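You operate a simulated robot arm through the tools that you are given. There is no shell and no other tool.

You run a simulated robot arm. Do the job below in one go: nothing can be reset, and whatever is moved stays where it is left.

Task
Pile some things up. At the end: the green bottle (marked "DISH SOAP") from the front counter stands where the yellow sponge stood; the tub (marked "JELLY") from the front counter is on the counter by the small fridge, with the yellow tin from there on top of it and the clear taster cup on top of that; the yellow sponge from the front counter stands on top of the black pouch; whatever was shut is shut again. Leave all else as you found it, and nothing knocked over.

Only the result counts: the job must be done as asked and must still hold three seconds after the hand-in. Knocking over, shifting, dropping, spilling or breaking anything else fails it.

Robot
A 7-joint arm with a two-finger parallel gripper, fixed in place. Base frame: the origin is at the foot of the arm, x ahead of it, y to its left, z up; the work surface is at about z = 0. Readings come in mm, degrees, newtons and seconds.
With the tool pointing down near the work surface it reaches from about 240 to 620 mm from the base axis. Its first joint turns from -66.0 to 66.0 degrees. Payload 2.6 kg.
The tool frame sits at the grasp point between the pads (the TCP): z along the fingers, y along the line on which they close. The tips reach 30 mm beyond it. The gripper opens to 94 mm. The fingers are 28 mm wide and 10 mm thick; the gripper's body (50 by 96 mm) begins 55 mm behind the TCP.
Orientation is that of the tool frame in the base frame, as a unit quaternion [x, y, z, w]. With the fingers straight down and closing along the base's y, the tool's x points along the base's -x, its y along +y and its z along -z.

Tools
- The arm moves only by the tool play_rows. Its argument "moves" is a list of rows, each a list of 3 entries, a list of its own where there are three numbers: the gripper command, from -1 (shut) to 1 (fully open), values between in proportion, then the shift along the tool's x, y, z in m, then the turn, a rotation vector about the tool's x, y, z in degrees. In form: [[grip, [x, y, z], [ax, ay, az]], ...]. A call has 1 to 20 rows; each row is the pose to reach, as a shift and turn from the pose commanded when the call began, along the tool's axes at that moment. Rows are played at 5 a second. More than 50 mm and 8.6 degrees between two rows, or a gripper value outside its range, and nothing of the call is played. Where a pose cannot be reached the arm comes as near as it can. A force on the tool above 40 N (or 10 N above the force at the start of the call, whichever is more), or a blocked arm, ends the call early, and 0.2 s more pass. The fingers move at their own pace (about 72 mm/s each) and stop on an object; they squeeze with about 32 N. The grip force told is the motor's: it shows also when the fingers shut on nothing. Time passes only in rows, and 0.2 s behind the last, so rows that repeat a pose let the fingers close. The reply holds the time, the measured pose of the TCP, the force on the tool along the base axes, the opening and the grip force, in the units named above and with some noise, with the torque about the TCP (base axes, N m) and any sound that the robot's microphone picked up.
- Cameras (640 x 400 px; columns grow to the right, rows downward): "scene" is fixed at [48, 451.9, 549.4]; the picture's right is [-0.58, -0.82, 0.00], its down [-0.57, 0.40, -0.71] and it looks along [0.58, -0.41, -0.70] (base axes); focal length 250 px, centre (320, 200). "wrist" rides on the gripper at [76, 14, -103] in the tool frame; the picture's right is [-0.18, 0.98, 0.00], its down [-0.75, -0.14, -0.64] and it looks along [-0.63, -0.12, 0.77] (tool axes); focal length 243 px, centre (320, 200). There is no depth. A picture from a camera that has moved, and an enlarged one, comes with that camera's place and axes in the base frame and with its lens.
- capture(camera): a new picture of that camera. No time passes.
- enlarge(camera, box): a new picture of the part [left, top, right, bottom] of that camera's present view, enlarged. No time passes.
- job_done(): hands the job in; it is judged then, once.

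Places have to be worked out from the pictures, the camera data and where the tool is seen. Open the gripper and draw the arm clear of the work before you hand the job in, unless the task says otherwise.

The tools are called after "Call:" as name(argument=value, ...) on one line, values as JSON. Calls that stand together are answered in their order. play_rows: Moves the arm, as the interface text tells. Its arguments: {"type":"object","properties":{"moves":{"type":"array"}},"required":["moves"]} The other tools are called the same way: capture (camera) takes a picture; enlarge (camera, box) takes an enlarged picture of a part of a camera's view; job_done () hands the job in.

At the start:

```text
time_s: 0.0
tool_pos: [286.7, 218.3, 349.0]
orientation: [0.0, 1.0, 0.0, 0.0]
ft_force: [0.0, 0.5, -0.2]
moment: [0.02, 0.0, -0.01]
width: 94.0
grip_force: 0.1
```

scene: 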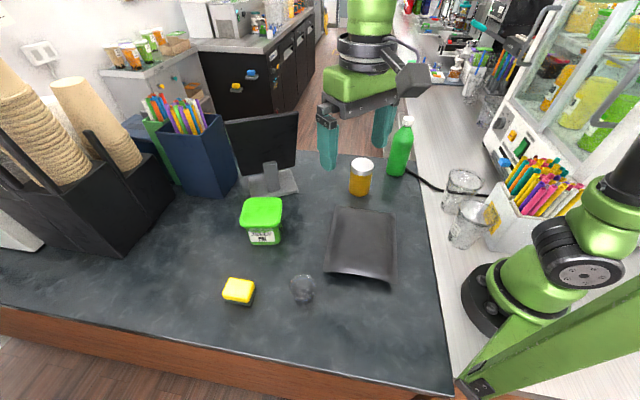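
wrist: 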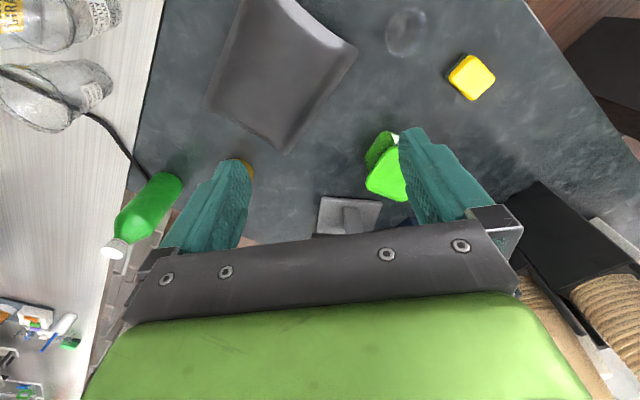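

I'll begin by looking closely at both views before moving anything.

Call:
enlarge(camera="scene", box=[200, 130, 440, 310])

Call:
enlarge(camera="scene", box=[400, 0, 640, 260])

Call:
enlarge(camera="scene", box=[0, 0, 330, 200])

Call:
enlarge(camera="wrist", box=[0, 0, 320, 200])

Call:
enlarge(camera="wrist", box=[320, 0, 640, 250])

```text
2.22 times, centred on (320, 220) of scene
camera zoom: at [48.0, 451.9, 549.4], right [-0.58, -0.82, 0.0], down [-0.57, 0.4, -0.71], along [0.58, -0.41, -0.7], focal length 555 px, centre (320, 156)
```

zoom: 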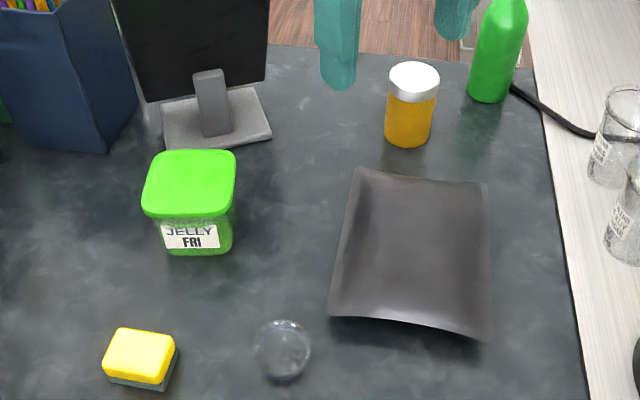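

```text
1.54 times, centred on (520, 130) of scene
camera zoom: at [48.0, 451.9, 549.4], right [-0.58, -0.82, 0.0], down [-0.57, 0.4, -0.71], along [0.58, -0.41, -0.7], focal length 384 px, centre (12, 308)
```

zoom: 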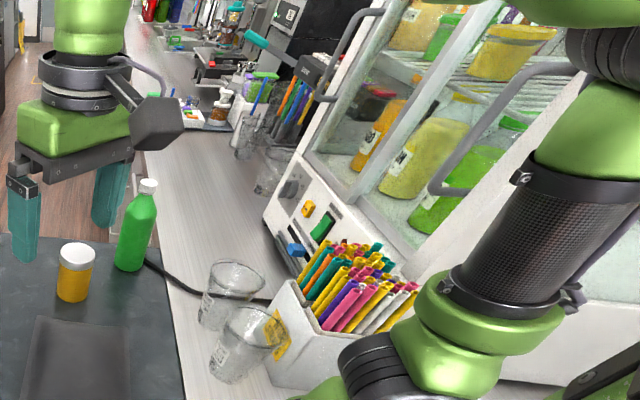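

```text
1.94 times, centred on (165, 100) of scene
camera zoom: at [48.0, 451.9, 549.4], right [-0.58, -0.82, 0.0], down [-0.57, 0.4, -0.71], along [0.58, -0.41, -0.7], focal length 484 px, centre (621, 394)
```

zoom: 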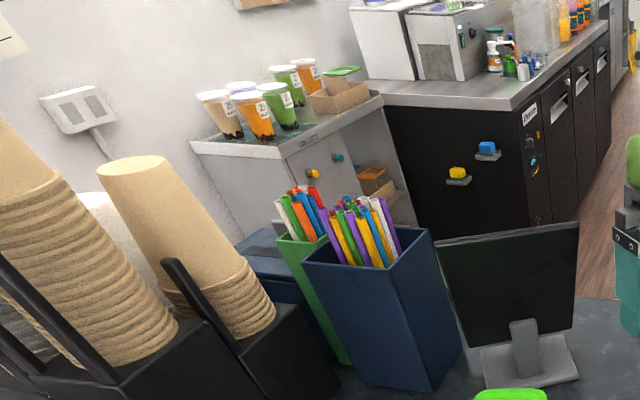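

```text
2.00 times, centred on (160, 100) of wrist
camera zoom: at [211.7, 231.9, 451.7], right [0.18, 0.98, 0.0], down [0.75, -0.14, 0.64], along [0.63, -0.12, -0.77], focal length 485 px, centre (640, 400)
```

zoom: 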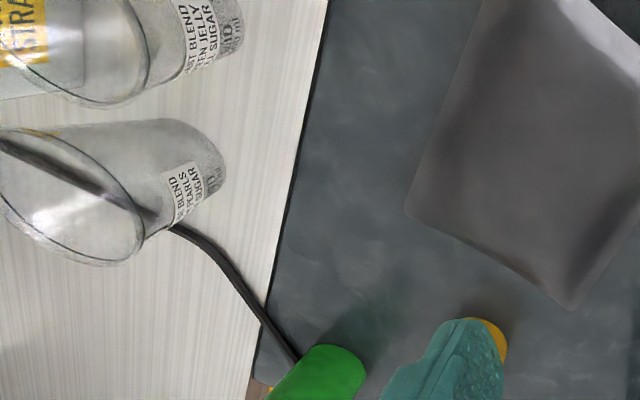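

```text
1.60 times, centred on (480, 125) of wrist
camera zoom: at [211.7, 231.9, 451.7], right [0.18, 0.98, 0.0], down [0.75, -0.14, 0.64], along [0.63, -0.12, -0.77], focal length 388 px, centre (64, 320)
```

zoom: 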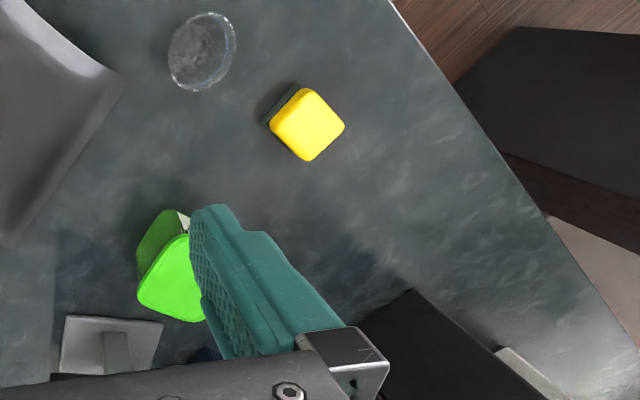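

The dark counter holds the soap, sponge, tub, yellow tin, cup and pouch. The pale counter beside the glass-fronted fridge is on my right (−y). I'll raise the arm and swing right to see the pale counter with the wrist camera.

Call:
play_rows(moves=[[1, [0, 0, -0.04], [0, 0, 0]], [1, [0, -0.04, -0.07], [0, 0, 0]], [1, [0, -0.085, -0.07], [0, 0, 0]], [1, [0, -0.13, -0.07], [0, 0, 0]], [1, [0, -0.175, -0.07], [0, 0, 0]], [1, [0, -0.22, -0.07], [0, 0, 0]], [1, [0, -0.265, -0.07], [0, 0, 0]], [1, [0, -0.31, -0.07], [0, 0, 0]], [1, [0, -0.35, -0.07], [0, 0, 0]], [1, [0, -0.35, -0.07], [0, 0, 0]]])

Call:
capture(camera="wrist")

Call:
capture(camera="scene")

```text
time_s: 2.2
tool_pos: [286.7, -133.6, 419.6]
orientation: [0.0, 1.0, 0.0, 0.0]
ft_force: [0.1, 0.7, -0.9]
moment: [0.04, -0.01, -0.01]
width: 93.9
grip_force: 0.1
```

```text
taken
camera wrist: at [212.8, -118.7, 521.6], right [0.18, 0.98, 0.0], down [0.75, -0.14, 0.64], along [0.63, -0.12, -0.77], focal length 243 px, centre (320, 200)
```

wrist: 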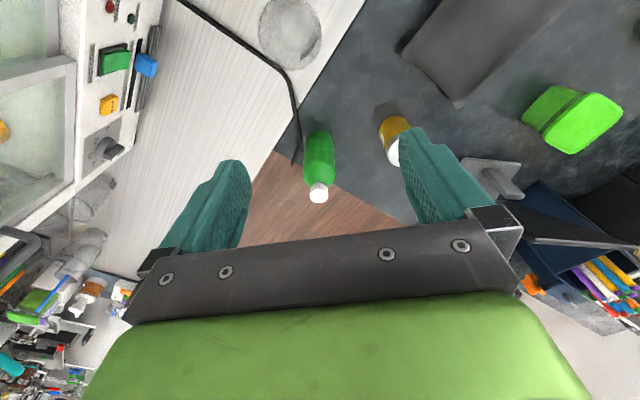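

```text
taken
```

scene: 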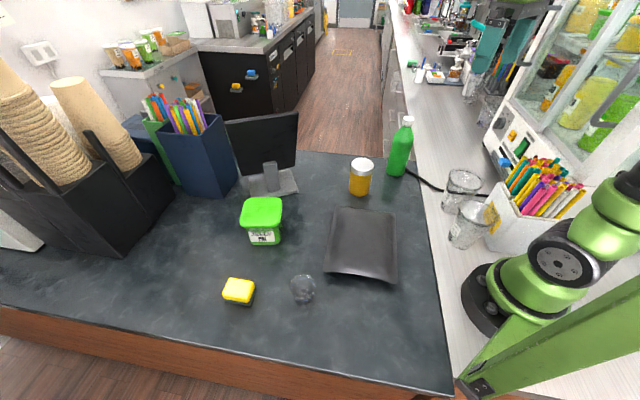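

No other yellow tin shows on the pale counter so far. I'll turn the wrist to look along the pale counter toward the fridge before I settle where the pile goes.

Call:
play_rows(moves=[[1, [0, 0, 0], [0, 0, 8]], [1, [0, 0, 0], [0, 0, 16]], [1, [0, 0, 0], [0, 0, 24]], [1, [0, 0, 0], [0, 0, 32]], [1, [0, 0, 0], [0, 0, 40]], [1, [0, 0, 0], [0, 0, 48]], [1, [0, 0, 0], [0, 0, 56]], [1, [0, 0, 0], [0, 0, 60]], [1, [0, 0, 0], [0, 0, 60]]])

Call:
capture(camera="wrist")

```text
time_s: 4.2
tool_pos: [287.0, -133.8, 420.0]
orientation: [0.501, 0.865, -0.001, 0.0]
ft_force: [-0.1, 0.4, -0.2]
moment: [0.0, -0.01, 0.02]
width: 93.9
grip_force: 0.0
```

```text
taken
camera wrist: at [262.3, -59.4, 521.9], right [0.94, 0.33, 0.0], down [0.25, -0.72, 0.64], along [0.21, -0.61, -0.77], focal length 243 px, centre (320, 200)
```

wrist: 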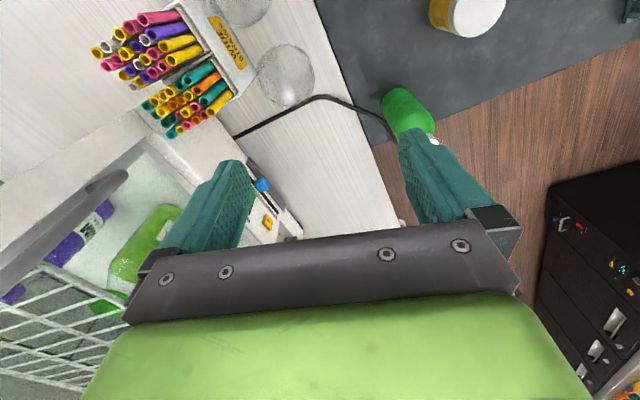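

The pale counter holds only the straw box, two cups and the cable, so the yellow tin must be the yellow jar on the dark counter. The free spot for the pile is around (385, −305), between the cable and the aisle edge. I'll go back to the dark counter and turn the camera for close views.

Call:
play_rows(moves=[[1, [0.0244, 0.0127, 0.005], [0, 0, -7.5]], [1, [0.0487, 0.0253, 0.01], [0, 0, -15]], [1, [0.0731, 0.038, 0.015], [0, 0, -22.5]], [1, [0.0974, 0.0507, 0.02], [0, 0, -30]], [1, [0.1218, 0.0633, 0.025], [0, 0, -37.5]], [1, [0.1461, 0.076, 0.03], [0, 0, -45]], [1, [0.1705, 0.0887, 0.035], [0, 0, -52.5]], [1, [0.1949, 0.1013, 0.04], [0, 0, -60]], [1, [0.2192, 0.114, 0.045], [0, 0, -67.5]], [1, [0.2436, 0.1266, 0.05], [0, 0, -75]], [1, [0.2679, 0.1393, 0.055], [0, 0, -82.5]], [1, [0.2923, 0.152, 0.06], [0, 0, -90]], [1, [0.3166, 0.1646, 0.065], [0, 0, -97.5]], [1, [0.341, 0.1773, 0.07], [0, 0, -105]], [1, [0.341, 0.1773, 0.07], [0, 0, -105]]])

Call:
capture(camera="wrist")

```text
time_s: 7.4
tool_pos: [269.7, 251.8, 349.2]
orientation: [-0.383, 0.924, -0.001, 0.0]
ft_force: [0.2, -0.2, 0.2]
moment: [0.03, 0.01, 0.03]
width: 94.1
grip_force: 0.0
```

```text
taken
camera wrist: at [207.3, 207.8, 451.6], right [-0.57, 0.82, 0.0], down [0.63, 0.43, 0.64], along [0.53, 0.36, -0.77], focal length 243 px, centre (320, 200)
```

wrist: 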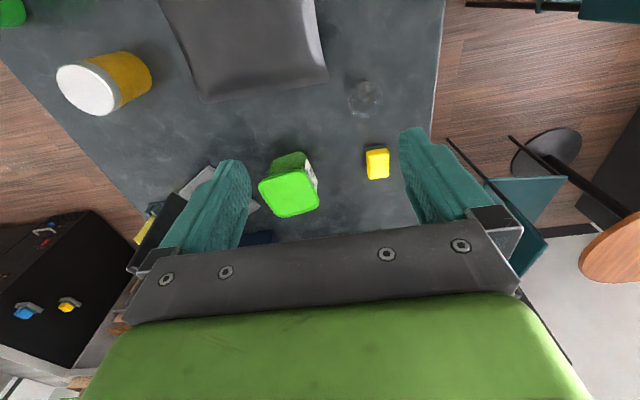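

The picture matches my estimates well: sponge at about (354, 458) and tin at about (459, 8). I'll enlarge the regions of interest.

Call:
enlarge(camera="wrist", box=[240, 60, 440, 220])

Call:
enlarge(camera="scene", box=[200, 250, 340, 330])

Call:
enlarge(camera="scene", box=[220, 180, 420, 300])

```text
2.50 times, centred on (340, 140) of wrist
camera zoom: at [207.3, 207.8, 451.6], right [-0.57, 0.82, 0.0], down [0.63, 0.43, 0.64], along [0.53, 0.36, -0.77], focal length 606 px, centre (270, 350)
```

zoom: 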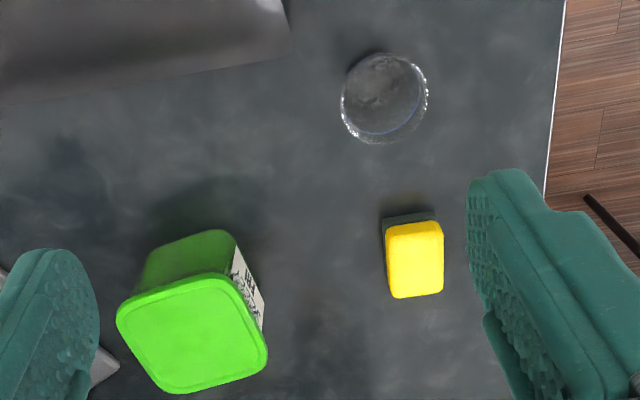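

```text
4.57 times, centred on (270, 290) of scene
camera zoom: at [48.0, 451.9, 549.4], right [-0.58, -0.82, 0.0], down [-0.57, 0.4, -0.71], along [0.58, -0.41, -0.7], focal length 1141 px, centre (549, -211)
```

zoom: 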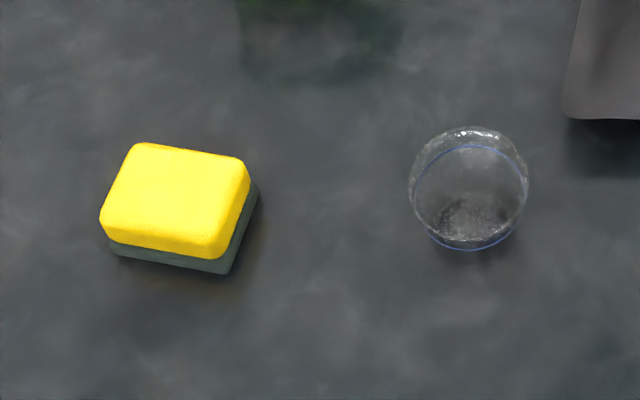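

```text
3.20 times, centred on (320, 240) of scene
camera zoom: at [48.0, 451.9, 549.4], right [-0.58, -0.82, 0.0], down [-0.57, 0.4, -0.71], along [0.58, -0.41, -0.7], focal length 799 px, centre (320, 72)
```

zoom: 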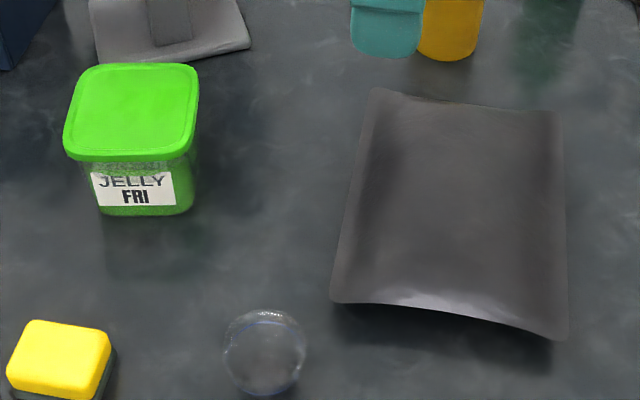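

From the two views I get: sponge about 58×37×33 mm at (352, 455) with its long axis near 47°; tub lid about 90 mm square at (485, 325), top near z=82, rotated about 53°; tin about 67 mm wide at (465, 2), about 104 mm tall. I'll move in for a closer view of the tub to check its lid against the 94 mm opening.

Call:
play_rows(moves=[[1, [-0.0147, -0.0232, 0.025], [0, 0, -2]], [1, [-0.0294, -0.0463, 0.05], [0, 0, -4]], [1, [-0.044, -0.0695, 0.075], [0, 0, -6]], [1, [-0.0587, -0.0926, 0.099], [0, 0, -8]], [1, [-0.0587, -0.0926, 0.099], [0, 0, -8]]])

Call:
capture(camera="wrist")

Call:
enlarge(camera="wrist", box=[220, 110, 420, 240])

```text
time_s: 8.6
tool_pos: [377.0, 229.1, 249.4]
orientation: [-0.447, 0.895, -0.001, 0.0]
ft_force: [0.1, -0.4, 0.9]
moment: [-0.02, -0.01, 0.02]
width: 94.1
grip_force: 0.0
```

```text
taken
camera wrist: at [321.7, 175.8, 351.4], right [-0.67, 0.74, 0.0], down [0.57, 0.52, 0.64], along [0.47, 0.43, -0.77], focal length 243 px, centre (320, 200)
```

wrist: 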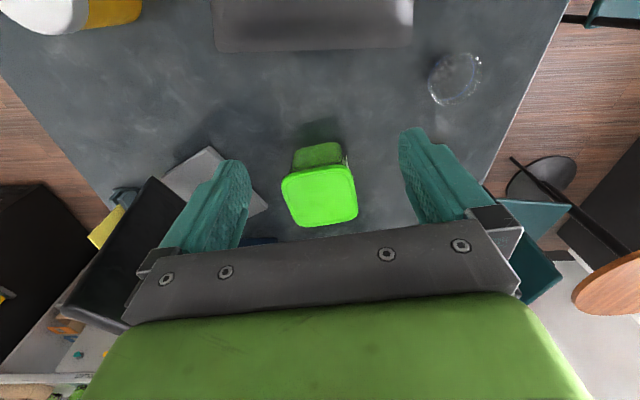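

```text
3.08 times, centred on (320, 175) of wrist
camera zoom: at [321.7, 175.8, 351.4], right [-0.67, 0.74, 0.0], down [0.57, 0.52, 0.64], along [0.47, 0.43, -0.77], focal length 746 px, centre (320, 277)
```

zoom: 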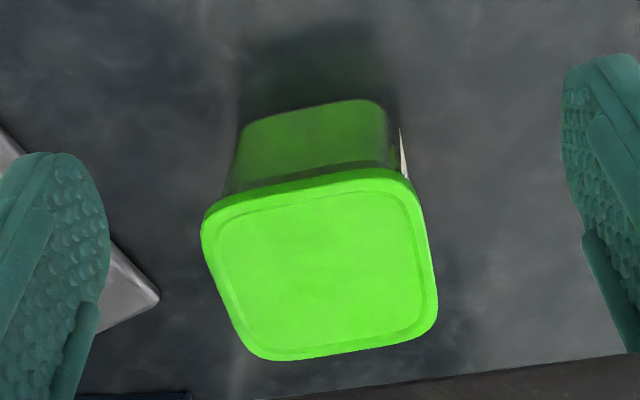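

The lid measures about 95–98 mm at z≈81, which may be too wide for a straight-down grip. I'll hover directly above the tub, with the tips just over the lid, and compare it with the finger gap.

Call:
play_rows(moves=[[1, [-0.0354, -0.0072, 0.02], [0, 0, -1.2]], [1, [-0.0708, -0.0144, 0.045], [0, 0, -2.5]], [1, [-0.1062, -0.0216, 0.07], [0, 0, -3.7]], [1, [-0.1416, -0.0288, 0.1], [0, 0, -4.9]], [1, [-0.1416, -0.0288, 0.12], [0, 0, -4.9]], [1, [-0.1416, -0.0288, 0.12], [0, 0, -4.9]]])

Call:
capture(camera="wrist")

Call:
enlarge(camera="wrist", box=[150, 40, 500, 250])

Call:
enlarge(camera="scene", box=[200, 80, 360, 260])

```text
time_s: 10.0
tool_pos: [485.1, 324.4, 129.8]
orientation: [-0.484, 0.875, 0.0, 0.0]
ft_force: [0.0, 0.8, 0.0]
moment: [0.04, 0.01, 0.0]
width: 93.9
grip_force: 0.0
```

```text
taken
camera wrist: at [434.4, 267.3, 231.7], right [-0.73, 0.68, 0.0], down [0.52, 0.56, 0.64], along [0.44, 0.47, -0.77], focal length 243 px, centre (320, 200)
```

wrist: 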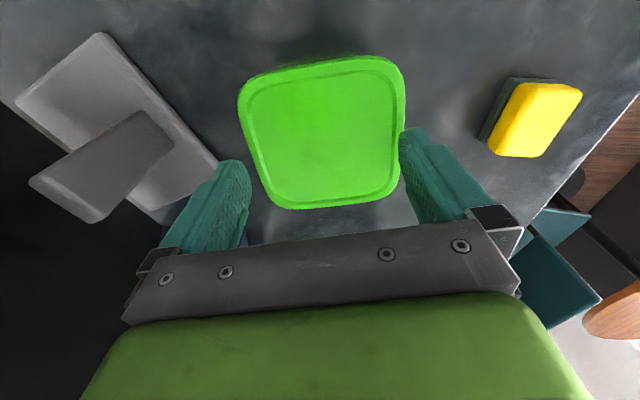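

```text
1.83 times, centred on (325, 145) of wrist
camera zoom: at [434.4, 267.3, 231.7], right [-0.73, 0.68, 0.0], down [0.52, 0.56, 0.64], along [0.44, 0.47, -0.77], focal length 444 px, centre (311, 301)
```

zoom: 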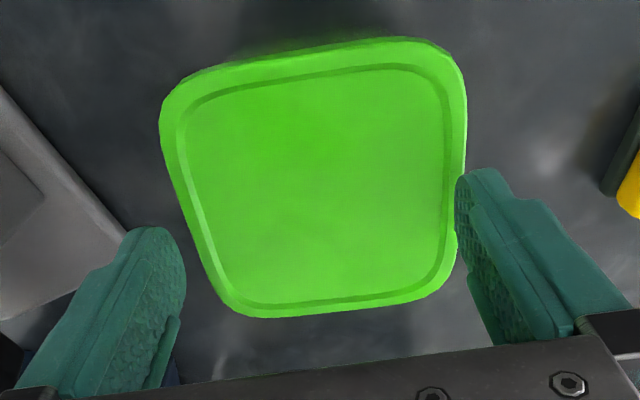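

```text
2.22 times, centred on (280, 170) of scene
camera zoom: at [48.0, 451.9, 549.4], right [-0.58, -0.82, 0.0], down [-0.57, 0.4, -0.71], along [0.58, -0.41, -0.7], focal length 555 px, centre (409, 267)
```

zoom: 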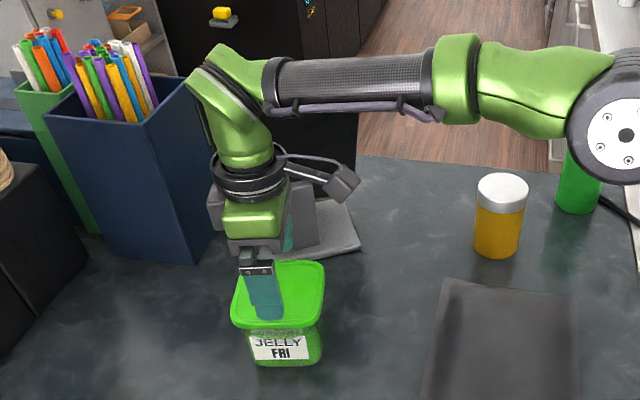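

With the tips about 15 mm over it, the lid is as wide as the full opening (about 95 mm). A straight-down grip won't work, so the tub will need a low, tilted grip on the body under the lid. First I'll deal with the sponge: rise and move over for a closer look at it.

Call:
play_rows(moves=[[1, [0, 0, -0.04], [0, 0, 0]], [1, [0, 0, -0.08], [0, 0, 2]], [1, [0.0112, 0.039, -0.1], [0, 0, 4]], [1, [0.0225, 0.078, -0.1], [0, 0, 6]], [1, [0.0337, 0.117, -0.1], [0, 0, 8]], [1, [0.045, 0.156, -0.1], [0, 0, 10]], [1, [0.0562, 0.195, -0.1], [0, 0, 10.9]], [1, [0.0562, 0.195, -0.1], [0, 0, 10.9]]])

Call:
capture(camera="wrist")

Call:
enlarge(camera="wrist", box=[250, 40, 410, 180])

```text
time_s: 11.8
tool_pos: [287.7, 380.8, 230.9]
orientation: [-0.399, 0.917, 0.0, -0.001]
ft_force: [0.9, -0.8, -0.8]
moment: [0.01, 0.01, 0.0]
width: 93.8
grip_force: 0.1
```

```text
taken
camera wrist: at [228.6, 333.6, 332.8], right [-0.59, 0.81, 0.0], down [0.62, 0.45, 0.64], along [0.52, 0.38, -0.77], focal length 243 px, centre (320, 200)
```

wrist: 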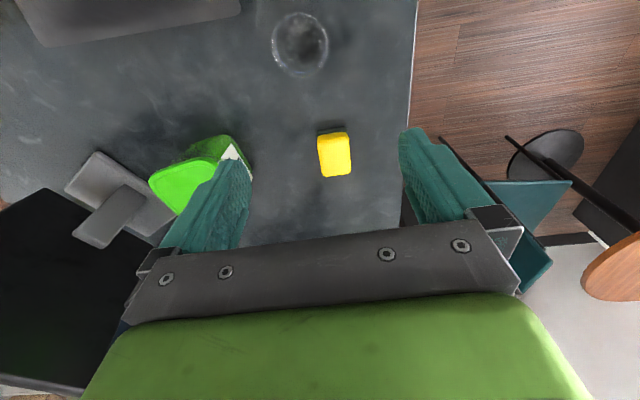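

```text
2.86 times, centred on (330, 110) of wrist
camera zoom: at [228.6, 333.6, 332.8], right [-0.59, 0.81, 0.0], down [0.62, 0.45, 0.64], along [0.52, 0.38, -0.77], focal length 693 px, centre (291, 457)
```

zoom: 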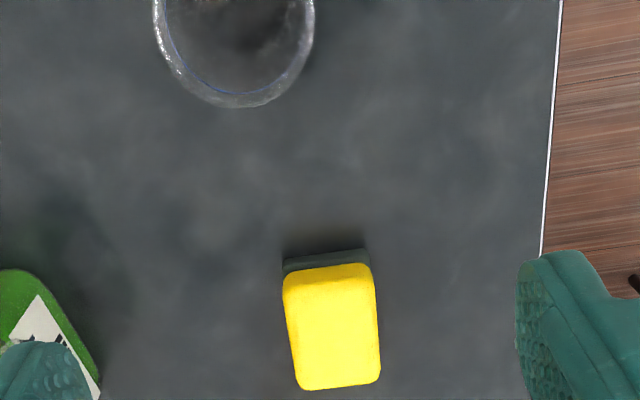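

The sponge is centred at about (354.5, 454) with its long axis at 45°, so I need a yaw of 45° with the fingers closing across its short side. I'll move over it to z≈110 and check the alignment.

Call:
play_rows(moves=[[1, [-0.03, 0, 0.03], [0, 0, 1]], [1, [-0.06, 0.0005, 0.06], [0, 0, 2]], [1, [-0.0991, 0.001, 0.09], [0, 0, 2]], [1, [-0.0991, 0.001, 0.12], [0, 0, 2]], [1, [-0.0991, 0.001, 0.12], [0, 0, 2]]])

Call:
capture(camera="wrist")

Call:
enlarge(camera="scene", box=[180, 200, 320, 320])

```text
time_s: 13.0
tool_pos: [356.5, 453.6, 110.7]
orientation: [-0.383, 0.924, 0.0, -0.001]
ft_force: [0.1, 1.1, 0.0]
moment: [-0.02, 0.03, 0.01]
width: 94.2
grip_force: 0.1
```

```text
taken
camera wrist: at [294.3, 409.1, 213.0], right [-0.56, 0.83, 0.0], down [0.63, 0.43, 0.64], along [0.53, 0.36, -0.77], focal length 243 px, centre (320, 200)
```

wrist: 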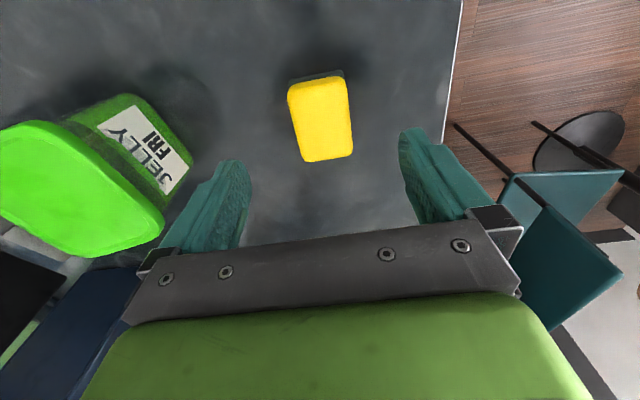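

```text
3.33 times, centred on (250, 260) of scene
camera zoom: at [48.0, 451.9, 549.4], right [-0.58, -0.82, 0.0], down [-0.57, 0.4, -0.71], along [0.58, -0.41, -0.7], focal length 832 px, centre (553, 0)
```

zoom: 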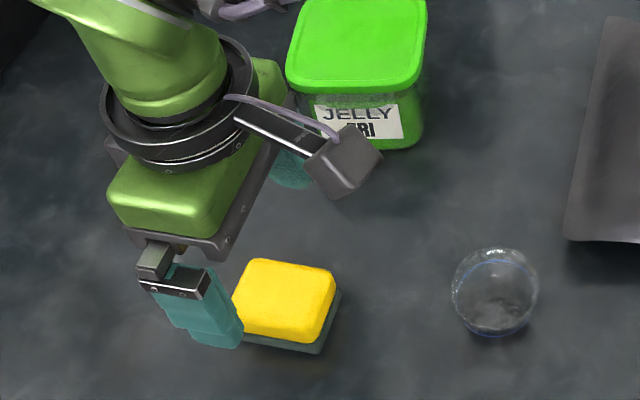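

The fingers straddle the sponge well, with the offset under 5 mm. I'll go down to z≈35, so the tips are about 5 mm above the counter, and close.

Call:
play_rows(moves=[[1, [0.003, 0, 0.03], [0, 0, 0]], [1, [0.003, 0.001, 0.06], [0, 0, 0]], [1, [0.003, 0.001, 0.0755], [0, 0, 0]], [1, [0.003, 0.001, 0.0755], [0, 0, 0]], [-1, [0.003, 0.001, 0.0755], [0, 0, 0]], [-1, [0.003, 0.001, 0.0755], [0, 0, 0]], [-1, [0.003, 0.001, 0.0755], [0, 0, 0]], [-1, [0.003, 0.001, 0.0755], [0, 0, 0]], [-1, [0.003, 0.001, 0.0755], [0, 0, 0]]])

Call:
capture(camera="wrist")

```text
time_s: 15.0
tool_pos: [354.3, 451.0, 35.1]
orientation: [-0.382, 0.924, 0.001, 0.001]
ft_force: [-0.1, 0.6, 0.7]
moment: [0.02, 0.04, -0.04]
width: 47.1
grip_force: 32.6
```

```text
taken
camera wrist: at [291.3, 407.0, 137.5], right [-0.56, 0.83, 0.0], down [0.63, 0.43, 0.64], along [0.53, 0.36, -0.77], focal length 243 px, centre (320, 200)
```

wrist: 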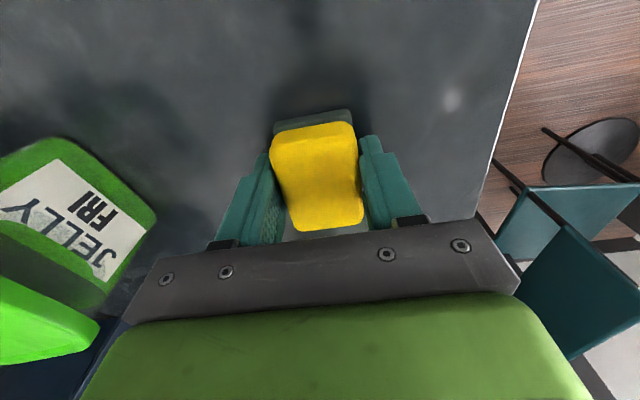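

The sponge is gripped at 47 mm wide, and its spot centres at about (354, 451.5), which I'll keep for the bottle. The pouch centres around (307, 130), about 170×225 mm, running along −45°. I'll lift, turn, and look at the pouch before placing.

Call:
play_rows(moves=[[-1, [0, 0, -0.03], [0, 0, 0]], [-1, [0, 0, -0.075], [0, 0, 0]], [-1, [0, 0, -0.12], [0, 0, 0]], [-1, [0, 0, -0.165], [0, 0, 0]], [-1, [0.0208, -0.0062, -0.17], [0, 0, 7.5]], [-1, [0.0416, -0.0124, -0.175], [0, 0, 15]], [-1, [0.0624, -0.0186, -0.18], [0, 0, 22.5]], [-1, [0.0832, -0.0247, -0.185], [0, 0, 30]], [-1, [0.104, -0.0309, -0.19], [0, 0, 37.5]], [-1, [0.1248, -0.0371, -0.195], [0, 0, 45]], [-1, [0.1456, -0.0433, -0.195], [0, 0, 52.5]], [-1, [0.1664, -0.0495, -0.195], [0, 0, 60]], [-1, [0.1872, -0.0557, -0.195], [0, 0, 67.5]], [-1, [0.208, -0.0618, -0.195], [0, 0, 75]], [-1, [0.2288, -0.068, -0.195], [0, 0, 82.5]], [-1, [0.2496, -0.0742, -0.195], [0, 0, 90]], [-1, [0.2496, -0.0742, -0.195], [0, 0, 90]]])

Call:
capture(camera="wrist")

Call:
capture(camera="scene")

```text
time_s: 18.6
tool_pos: [230.0, 222.8, 230.2]
orientation: [0.383, 0.924, 0.0, 0.0]
ft_force: [-0.1, 0.0, -0.9]
moment: [0.02, 0.02, 0.0]
width: 47.1
grip_force: 32.0
```

```text
taken
camera wrist: at [187.8, 286.3, 332.4], right [0.83, 0.56, 0.0], down [0.43, -0.63, 0.64], along [0.36, -0.53, -0.77], focal length 243 px, centre (320, 200)
```

wrist: 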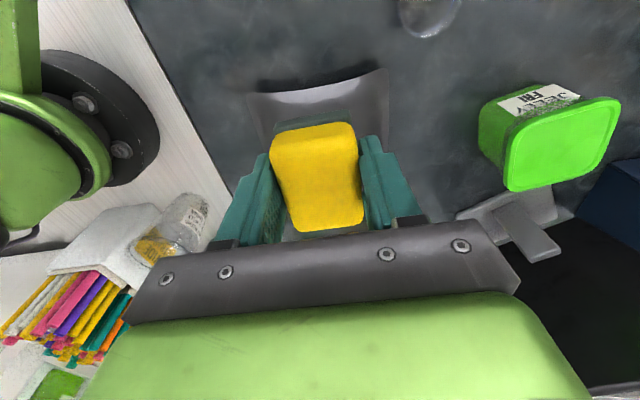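

```text
taken
```

scene: 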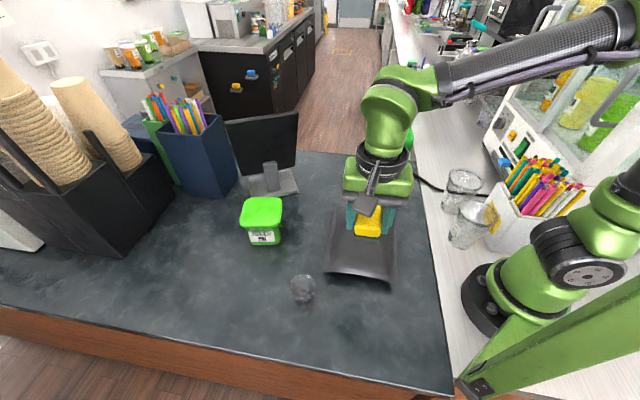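

The sponge is held firmly, and the pouch is slightly arched, highest along its middle. I'll move the sponge over the pouch centre at about 75 mm clearance and look again.

Call:
play_rows(moves=[[-1, [-0.0285, -0.0026, 0.02], [0, 0, 0]], [-1, [-0.057, -0.0052, 0.05], [0, 0, 0]], [-1, [-0.0855, -0.0079, 0.08], [0, 0, 0]], [-1, [-0.1137, -0.0105, 0.12], [0, 0, 0]], [-1, [-0.1137, -0.0105, 0.12], [0, 0, 0]]])

Call:
enlarge(camera="scene", box=[280, 140, 480, 310])

Call:
capture(camera="wrist")

```text
time_s: 19.8
tool_pos: [302.9, 134.9, 109.6]
orientation: [0.383, 0.924, 0.0, -0.001]
ft_force: [0.3, -0.2, -1.3]
moment: [-0.02, -0.01, 0.01]
width: 47.2
grip_force: 32.1
```

```text
2.35 times, centred on (380, 225) of scene
camera zoom: at [48.0, 451.9, 549.4], right [-0.58, -0.82, 0.0], down [-0.57, 0.4, -0.71], along [0.58, -0.41, -0.7], focal length 587 px, centre (179, 141)
```

zoom: 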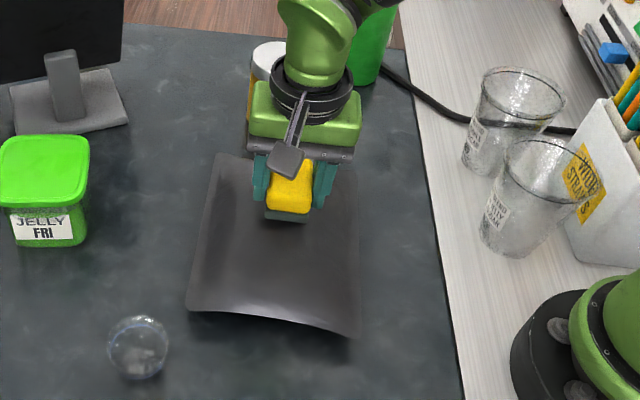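

```text
taken
camera wrist: at [260.9, 198.6, 210.8], right [0.83, 0.56, 0.0], down [0.43, -0.63, 0.64], along [0.36, -0.53, -0.77], focal length 243 px, centre (320, 200)
```

wrist: 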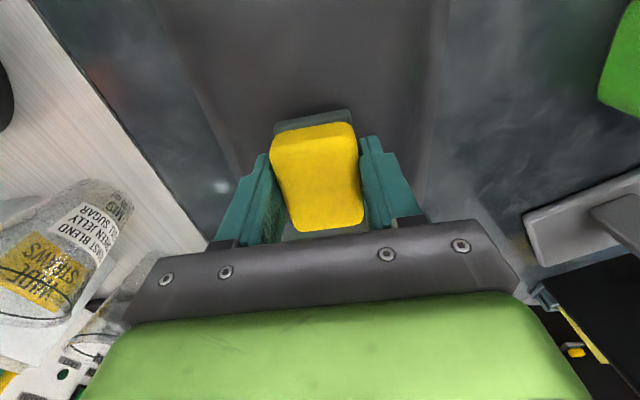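

I'll lower slowly toward the pouch, watching the force reading.

Call:
play_rows(moves=[[-1, [0, 0, 0.01], [0, 0, 0]], [-1, [0, 0, 0.02], [0, 0, 0]], [-1, [0, 0, 0.026], [0, 0, 0]], [-1, [0, 0, 0.03], [0, 0, 0]], [-1, [0, 0, 0.034], [0, 0, 0]]])

Call:
enlarge(camera="scene", box=[320, 180, 420, 290])

```text
time_s: 20.5
tool_pos: [304.1, 135.4, 89.4]
orientation: [0.384, 0.923, 0.001, 0.001]
ft_force: [-1.3, -0.1, 5.5]
moment: [-0.09, 0.05, -0.02]
width: 46.7
grip_force: 32.2
stopped in row 3: the force on the tool passed its limit at 58 N (the readings are from after the stop); the commanded pose is now the measured one
```

```text
3.64 times, centred on (370, 235) of scene
camera zoom: at [48.0, 451.9, 549.5], right [-0.58, -0.82, 0.0], down [-0.57, 0.4, -0.71], along [0.58, -0.41, -0.7], focal length 908 px, centre (138, 73)
```

zoom: 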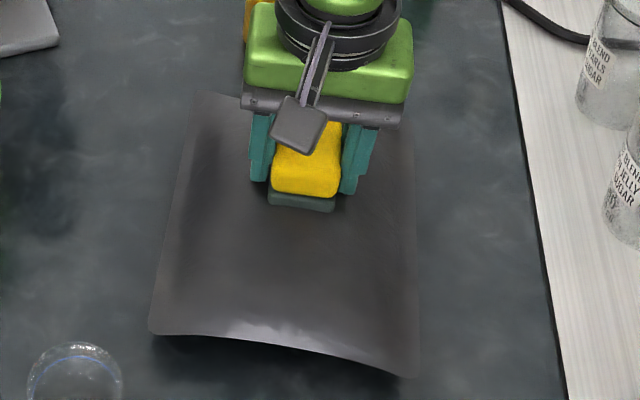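

The sponge touched the pouch crest at about z=54 and rests with a light 5 N load; the pouch corners look unmoved. I'll open gently, then rise.

Call:
play_rows(moves=[[0.1, [0, 0, 0], [0, 0, 0]], [0.3, [0, 0, 0], [0, 0, 0]], [0.5, [0, 0, 0], [0, 0, 0]], [0.7, [0, 0, 0], [0, 0, 0]], [0.7, [0, 0, 0], [0, 0, 0]]])

Call:
enlarge(camera="scene", box=[320, 180, 420, 290])

Call:
capture(camera="wrist")

```text
time_s: 21.7
tool_pos: [305.2, 134.9, 89.7]
orientation: [0.385, 0.923, 0.002, 0.001]
ft_force: [1.6, 0.3, 10.0]
moment: [-0.23, 0.26, 0.04]
width: 79.1
grip_force: 0.0
```

```text
3.64 times, centred on (370, 235) of scene
camera zoom: at [47.9, 451.9, 549.5], right [-0.58, -0.82, 0.0], down [-0.57, 0.4, -0.71], along [0.58, -0.41, -0.7], focal length 908 px, centre (138, 73)
```

zoom: 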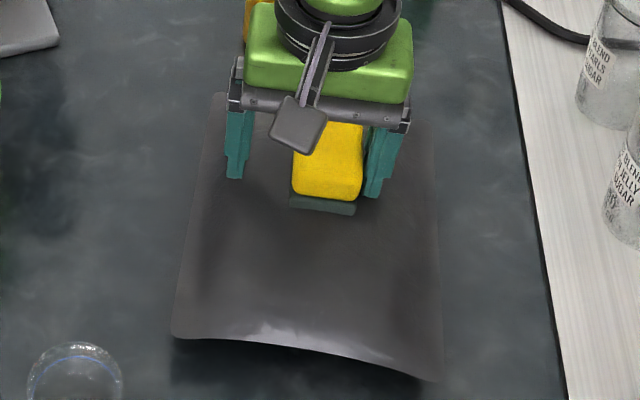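

```text
taken
camera wrist: at [261.5, 198.5, 192.2], right [0.83, 0.56, 0.0], down [0.43, -0.64, 0.64], along [0.36, -0.53, -0.77], focal length 243 px, centre (320, 200)
```

wrist: 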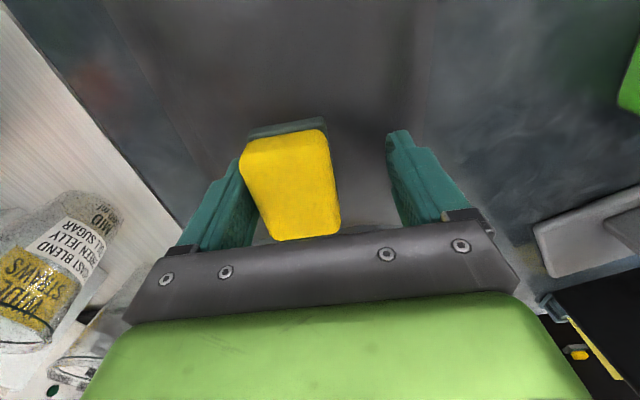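

Opening the fingers dragged the pouch about 14 mm: the moment reading shows the −y fingertip was pressing on it. I'll reverse that same finger motion so the finger brings the pouch and sponge back, then lift clear before opening again.

Call:
play_rows(moves=[[0.55, [0, 0, 0], [0, 0, 0]], [0.4, [0, 0, 0], [0, 0, 0]], [0.25, [0, 0, 0], [0, 0, 0]], [0.12, [0, 0, 0], [0, 0, 0]], [0.05, [0, 0, 0], [0, 0, 0]], [0.05, [0, 0, 0], [0, 0, 0]]])

Call:
enlarge(camera="scene", box=[320, 180, 420, 290])

Call:
capture(camera="wrist")

```text
time_s: 23.1
tool_pos: [304.1, 134.9, 88.9]
orientation: [0.385, 0.923, 0.001, 0.001]
ft_force: [-2.6, -3.3, 15.3]
moment: [-0.38, 0.39, 0.0]
width: 51.1
grip_force: 1.8
```

```text
3.64 times, centred on (370, 235) of scene
camera zoom: at [47.9, 451.9, 549.5], right [-0.58, -0.82, 0.0], down [-0.57, 0.4, -0.71], along [0.58, -0.41, -0.7], focal length 908 px, centre (138, 73)
```

zoom: 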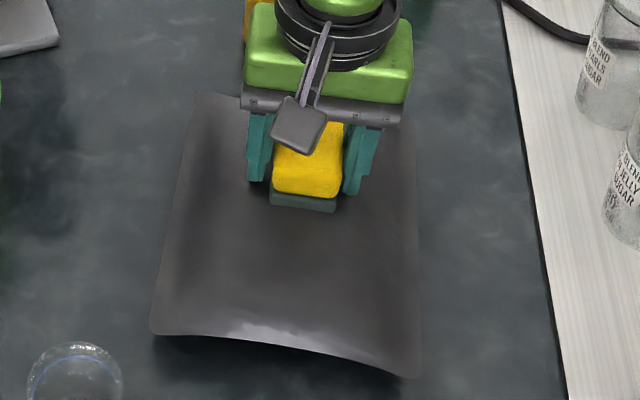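

```text
taken
camera wrist: at [261.5, 198.4, 192.1], right [0.83, 0.56, 0.0], down [0.43, -0.64, 0.64], along [0.36, -0.53, -0.77], focal length 243 px, centre (320, 200)
```

wrist: 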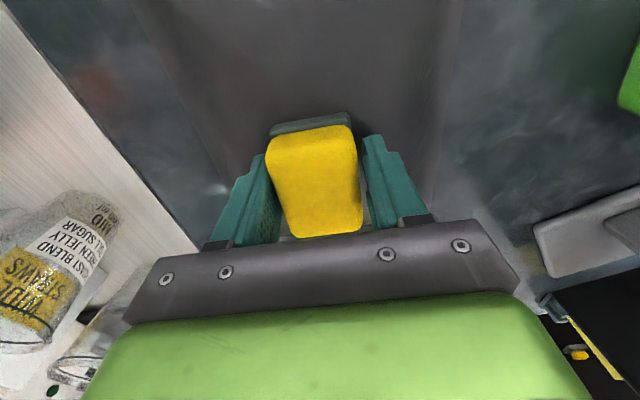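

The pouch is back where it was (corners within 1–2 px) and the sponge is centred on it. Now I'll raise 8 mm first so the tips leave the pouch, then open and rise.

Call:
play_rows(moves=[[0.05, [0, 0, -0.003], [0, 0, 0]], [0.07, [0, 0, -0.006], [0, 0, 0]], [0.1, [0, 0, -0.01], [0, 0, 0]], [0.1, [0, 0, -0.01], [0, 0, 0]]])

Call:
enlarge(camera="scene", box=[320, 180, 420, 290])

Call:
capture(camera="wrist")

```text
time_s: 24.1
tool_pos: [304.4, 135.3, 100.8]
orientation: [0.384, 0.923, 0.001, 0.0]
ft_force: [-1.1, 1.0, 0.6]
moment: [0.01, 0.0, 0.0]
width: 51.8
grip_force: 0.1
```

```text
3.64 times, centred on (370, 235) of scene
camera zoom: at [48.0, 451.9, 549.4], right [-0.58, -0.82, 0.0], down [-0.57, 0.4, -0.71], along [0.58, -0.41, -0.7], focal length 908 px, centre (138, 73)
```

zoom: 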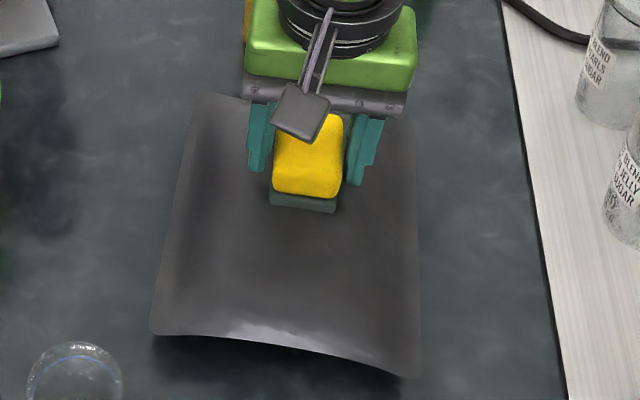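

```text
taken
camera wrist: at [261.5, 198.4, 201.9], right [0.83, 0.56, 0.0], down [0.43, -0.63, 0.64], along [0.36, -0.53, -0.77], focal length 243 px, centre (320, 200)
```

wrist: 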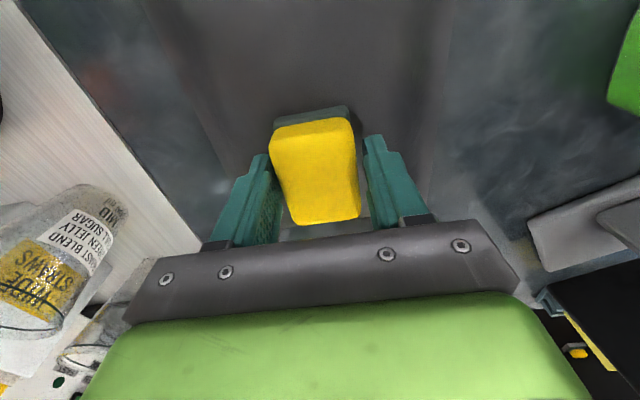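

The sponge stands cleanly on the pouch, the force is near zero and the pouch is in place. I'll rise, open, and turn to yaw 56.5° near the tub. My plan for the tub is to tilt the tool about 48° and slide the fingers under the lid overhang.

Call:
play_rows(moves=[[0.1, [0, 0, -0.03], [0, 0, 0]], [0.1, [0, 0, -0.07], [0, 0, 0]], [0.6, [0, 0, -0.1], [0, 0, 0]], [1, [-0.001, 0.0115, -0.1015], [0, 0, -7.81]], [1, [-0.0021, 0.0231, -0.1029], [0, 0, -15.62]], [1, [-0.0031, 0.0346, -0.1044], [0, 0, -23.42]], [1, [-0.0041, 0.0462, -0.1058], [0, 0, -31.23]], [1, [-0.0052, 0.0577, -0.1073], [0, 0, -39.04]], [1, [-0.0062, 0.0693, -0.1088], [0, 0, -46.85]], [1, [-0.0072, 0.0808, -0.1102], [0, 0, -54.65]], [1, [-0.0082, 0.0924, -0.1117], [0, 0, -62.46]], [1, [-0.0093, 0.1039, -0.1132], [0, 0, -70.27]], [1, [-0.0103, 0.1155, -0.1146], [0, 0, -78.08]], [1, [-0.0113, 0.127, -0.1161], [0, 0, -85.88]], [1, [-0.0124, 0.1386, -0.1175], [0, 0, -93.69]], [1, [-0.0134, 0.1501, -0.119], [0, 0, -101.5]], [1, [-0.0134, 0.1501, -0.119], [0, 0, -101.5]]])

Call:
capture(camera="scene")

Call:
enlarge(camera="scene", box=[220, 180, 420, 300])

Call:
enlarge(camera="wrist", box=[200, 60, 440, 230])

```text
time_s: 27.7
tool_pos: [419.2, 231.6, 219.7]
orientation: [-0.473, 0.881, 0.001, 0.001]
ft_force: [-0.4, 0.7, -0.1]
moment: [0.0, -0.03, -0.02]
width: 93.7
grip_force: 0.1
```

```text
taken
```

scene: 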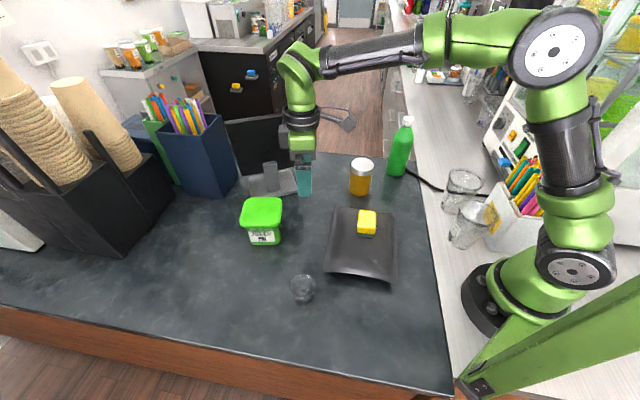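

```text
3.20 times, centred on (320, 240) of scene
camera zoom: at [48.0, 451.9, 549.4], right [-0.58, -0.82, 0.0], down [-0.57, 0.4, -0.71], along [0.58, -0.41, -0.7], focal length 799 px, centre (320, 72)
```

zoom: 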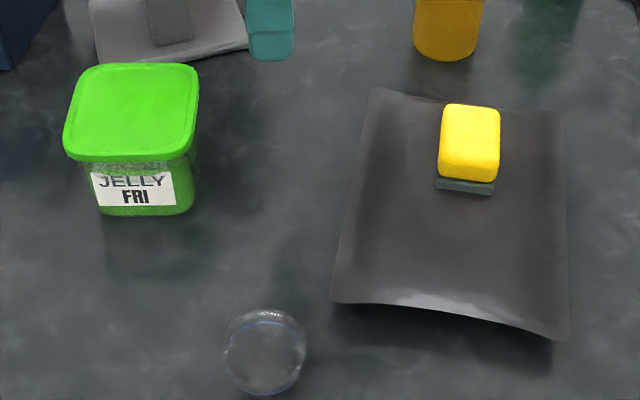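

```text
2.35 times, centred on (320, 145) of wrist
camera zoom: at [366.8, 174.9, 320.8], right [-0.72, 0.7, 0.0], down [0.53, 0.55, 0.64], along [0.45, 0.46, -0.77], focal length 571 px, centre (320, 329)
```

zoom: 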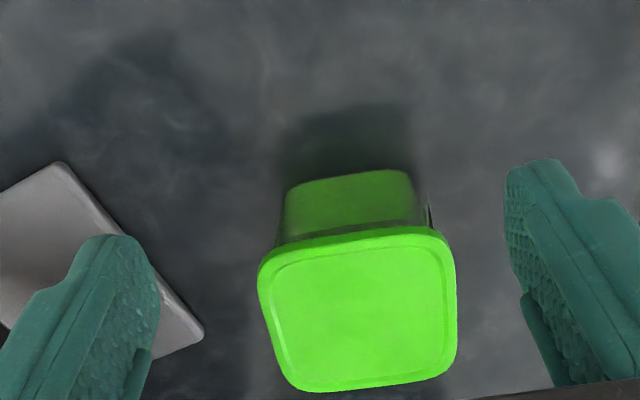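

The pouch is back exactly at its original pixels. The tub's sides line up with my 56.5° yaw to within about 1°, and it is centred laterally on the gripper. I'll tilt the tool 48° outward here, at height.

Call:
play_rows(moves=[[1, [0, 0, 0], [0, -8, 0]], [1, [0, 0, 0], [0, -16, 0]], [1, [0, 0, 0], [0, -24, 0]], [1, [0, 0, 0], [0, -32, 0]], [1, [0, 0, 0], [0, -40, 0]], [1, [0, 0, 0], [0, -48, 0]], [1, [0, 0, 0], [0, -48, 0]]])

Call:
capture(camera="wrist")

Call:
capture(camera="scene")

```text
time_s: 29.3
tool_pos: [419.7, 231.1, 219.5]
orientation: [-0.431, 0.805, 0.192, 0.36]
ft_force: [-0.6, 0.6, 0.0]
moment: [0.04, -0.01, -0.02]
width: 94.2
grip_force: 0.0
```

```text
taken
camera wrist: at [338.4, 132.6, 230.2], right [-0.75, 0.65, 0.14], down [0.13, -0.06, 0.99], along [0.65, 0.76, -0.04], focal length 243 px, centre (320, 200)
```

wrist: 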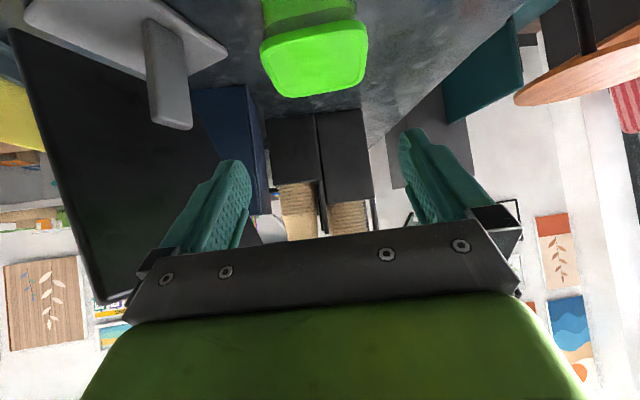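

```text
taken
```

scene: 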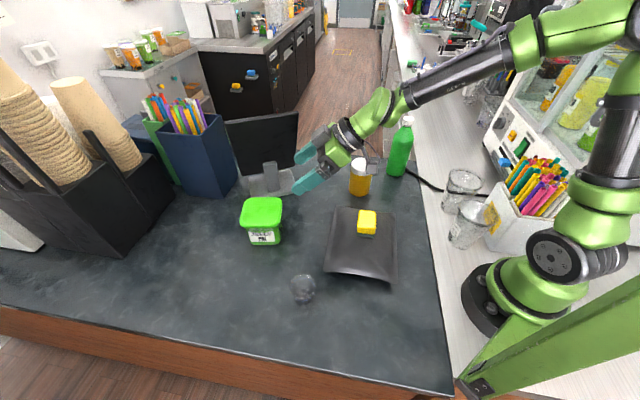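

The tilt was reached cleanly, with the tool axis at about 42° below horizontal. I'll descend to the pre-grasp point, 85 mm back along the tool axis from the grasp, keeping clear of the sponge.

Call:
play_rows(moves=[[1, [0.0203, 0.0003, 0.0257], [0, 0, 0]], [1, [0.0406, 0.0005, 0.0513], [0, 0, 0]], [1, [0.0608, 0.0008, 0.077], [0, 0, 0]], [1, [0.0811, 0.001, 0.1026], [0, 0, 0]], [1, [0.0811, 0.001, 0.1026], [0, 0, 0]]])

Call:
capture(camera="wrist")

Call:
enlarge(camera="scene", box=[220, 130, 420, 270])

```text
time_s: 30.5
tool_pos: [430.4, 250.6, 88.6]
orientation: [-0.431, 0.805, 0.192, 0.36]
ft_force: [0.0, 0.0, 0.2]
moment: [0.01, -0.01, -0.03]
width: 94.1
grip_force: 0.0
```

```text
taken
camera wrist: at [350.3, 151.3, 100.5], right [-0.75, 0.65, 0.14], down [0.13, -0.06, 0.99], along [0.65, 0.76, -0.04], focal length 243 px, centre (320, 200)
```

wrist: 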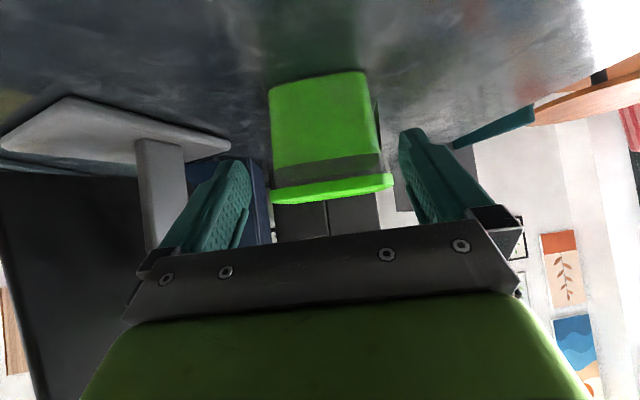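

```text
2.86 times, centred on (320, 200) of scene
camera zoom: at [48.0, 451.9, 549.4], right [-0.58, -0.82, 0.0], down [-0.57, 0.4, -0.71], along [0.58, -0.41, -0.7], focal length 713 px, centre (320, 200)
```

zoom: 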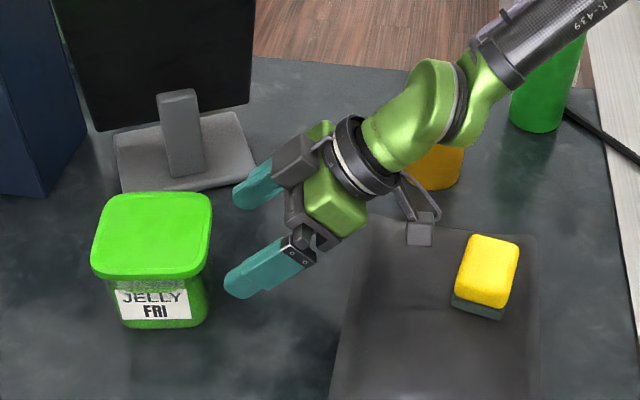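

The tub body measures about 75–78 mm wide, centred on my gripper (n≈220.5 for both), with the lid underside near z=78 and the lid top near z=90. I'll advance along the tool axis in two stages, checking in between.

Call:
play_rows(moves=[[1, [-0.0004, 0, 0.017], [0, 0, 0]], [1, [-0.0008, 0, 0.034], [0, 0, 0]], [1, [-0.0012, 0, 0.05], [0, 0, 0]], [1, [-0.0012, 0, 0.05], [0, 0, 0]]])

Call:
capture(camera="wrist")

Call:
enlarge(camera="scene", box=[220, 150, 400, 270])

```text
time_s: 31.5
tool_pos: [452.0, 282.2, 56.8]
orientation: [-0.432, 0.805, 0.193, 0.358]
ft_force: [0.3, 1.3, -0.3]
moment: [0.0, -0.01, 0.03]
width: 93.9
grip_force: 0.0
```

```text
taken
camera wrist: at [371.5, 183.4, 68.2], right [-0.75, 0.65, 0.14], down [0.13, -0.06, 0.99], along [0.65, 0.76, -0.04], focal length 243 px, centre (320, 200)
```

wrist: 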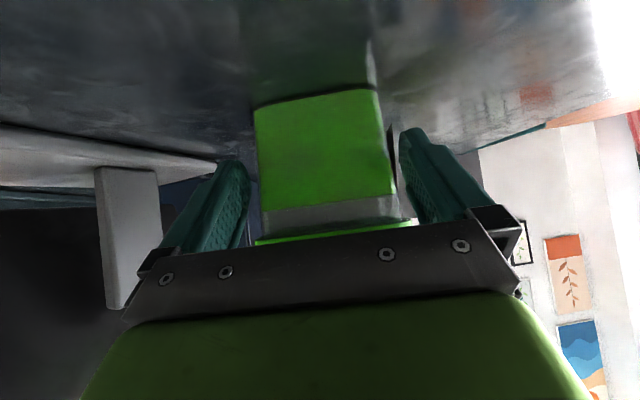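

```text
3.33 times, centred on (310, 210) of scene
camera zoom: at [48.0, 451.9, 549.4], right [-0.58, -0.82, 0.0], down [-0.57, 0.4, -0.71], along [0.58, -0.41, -0.7], focal length 832 px, centre (353, 167)
```

zoom: 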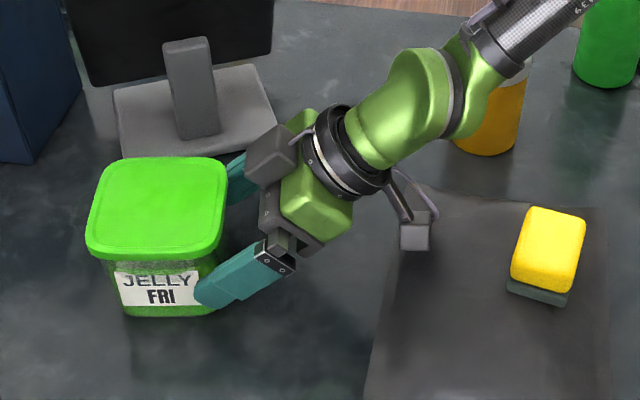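

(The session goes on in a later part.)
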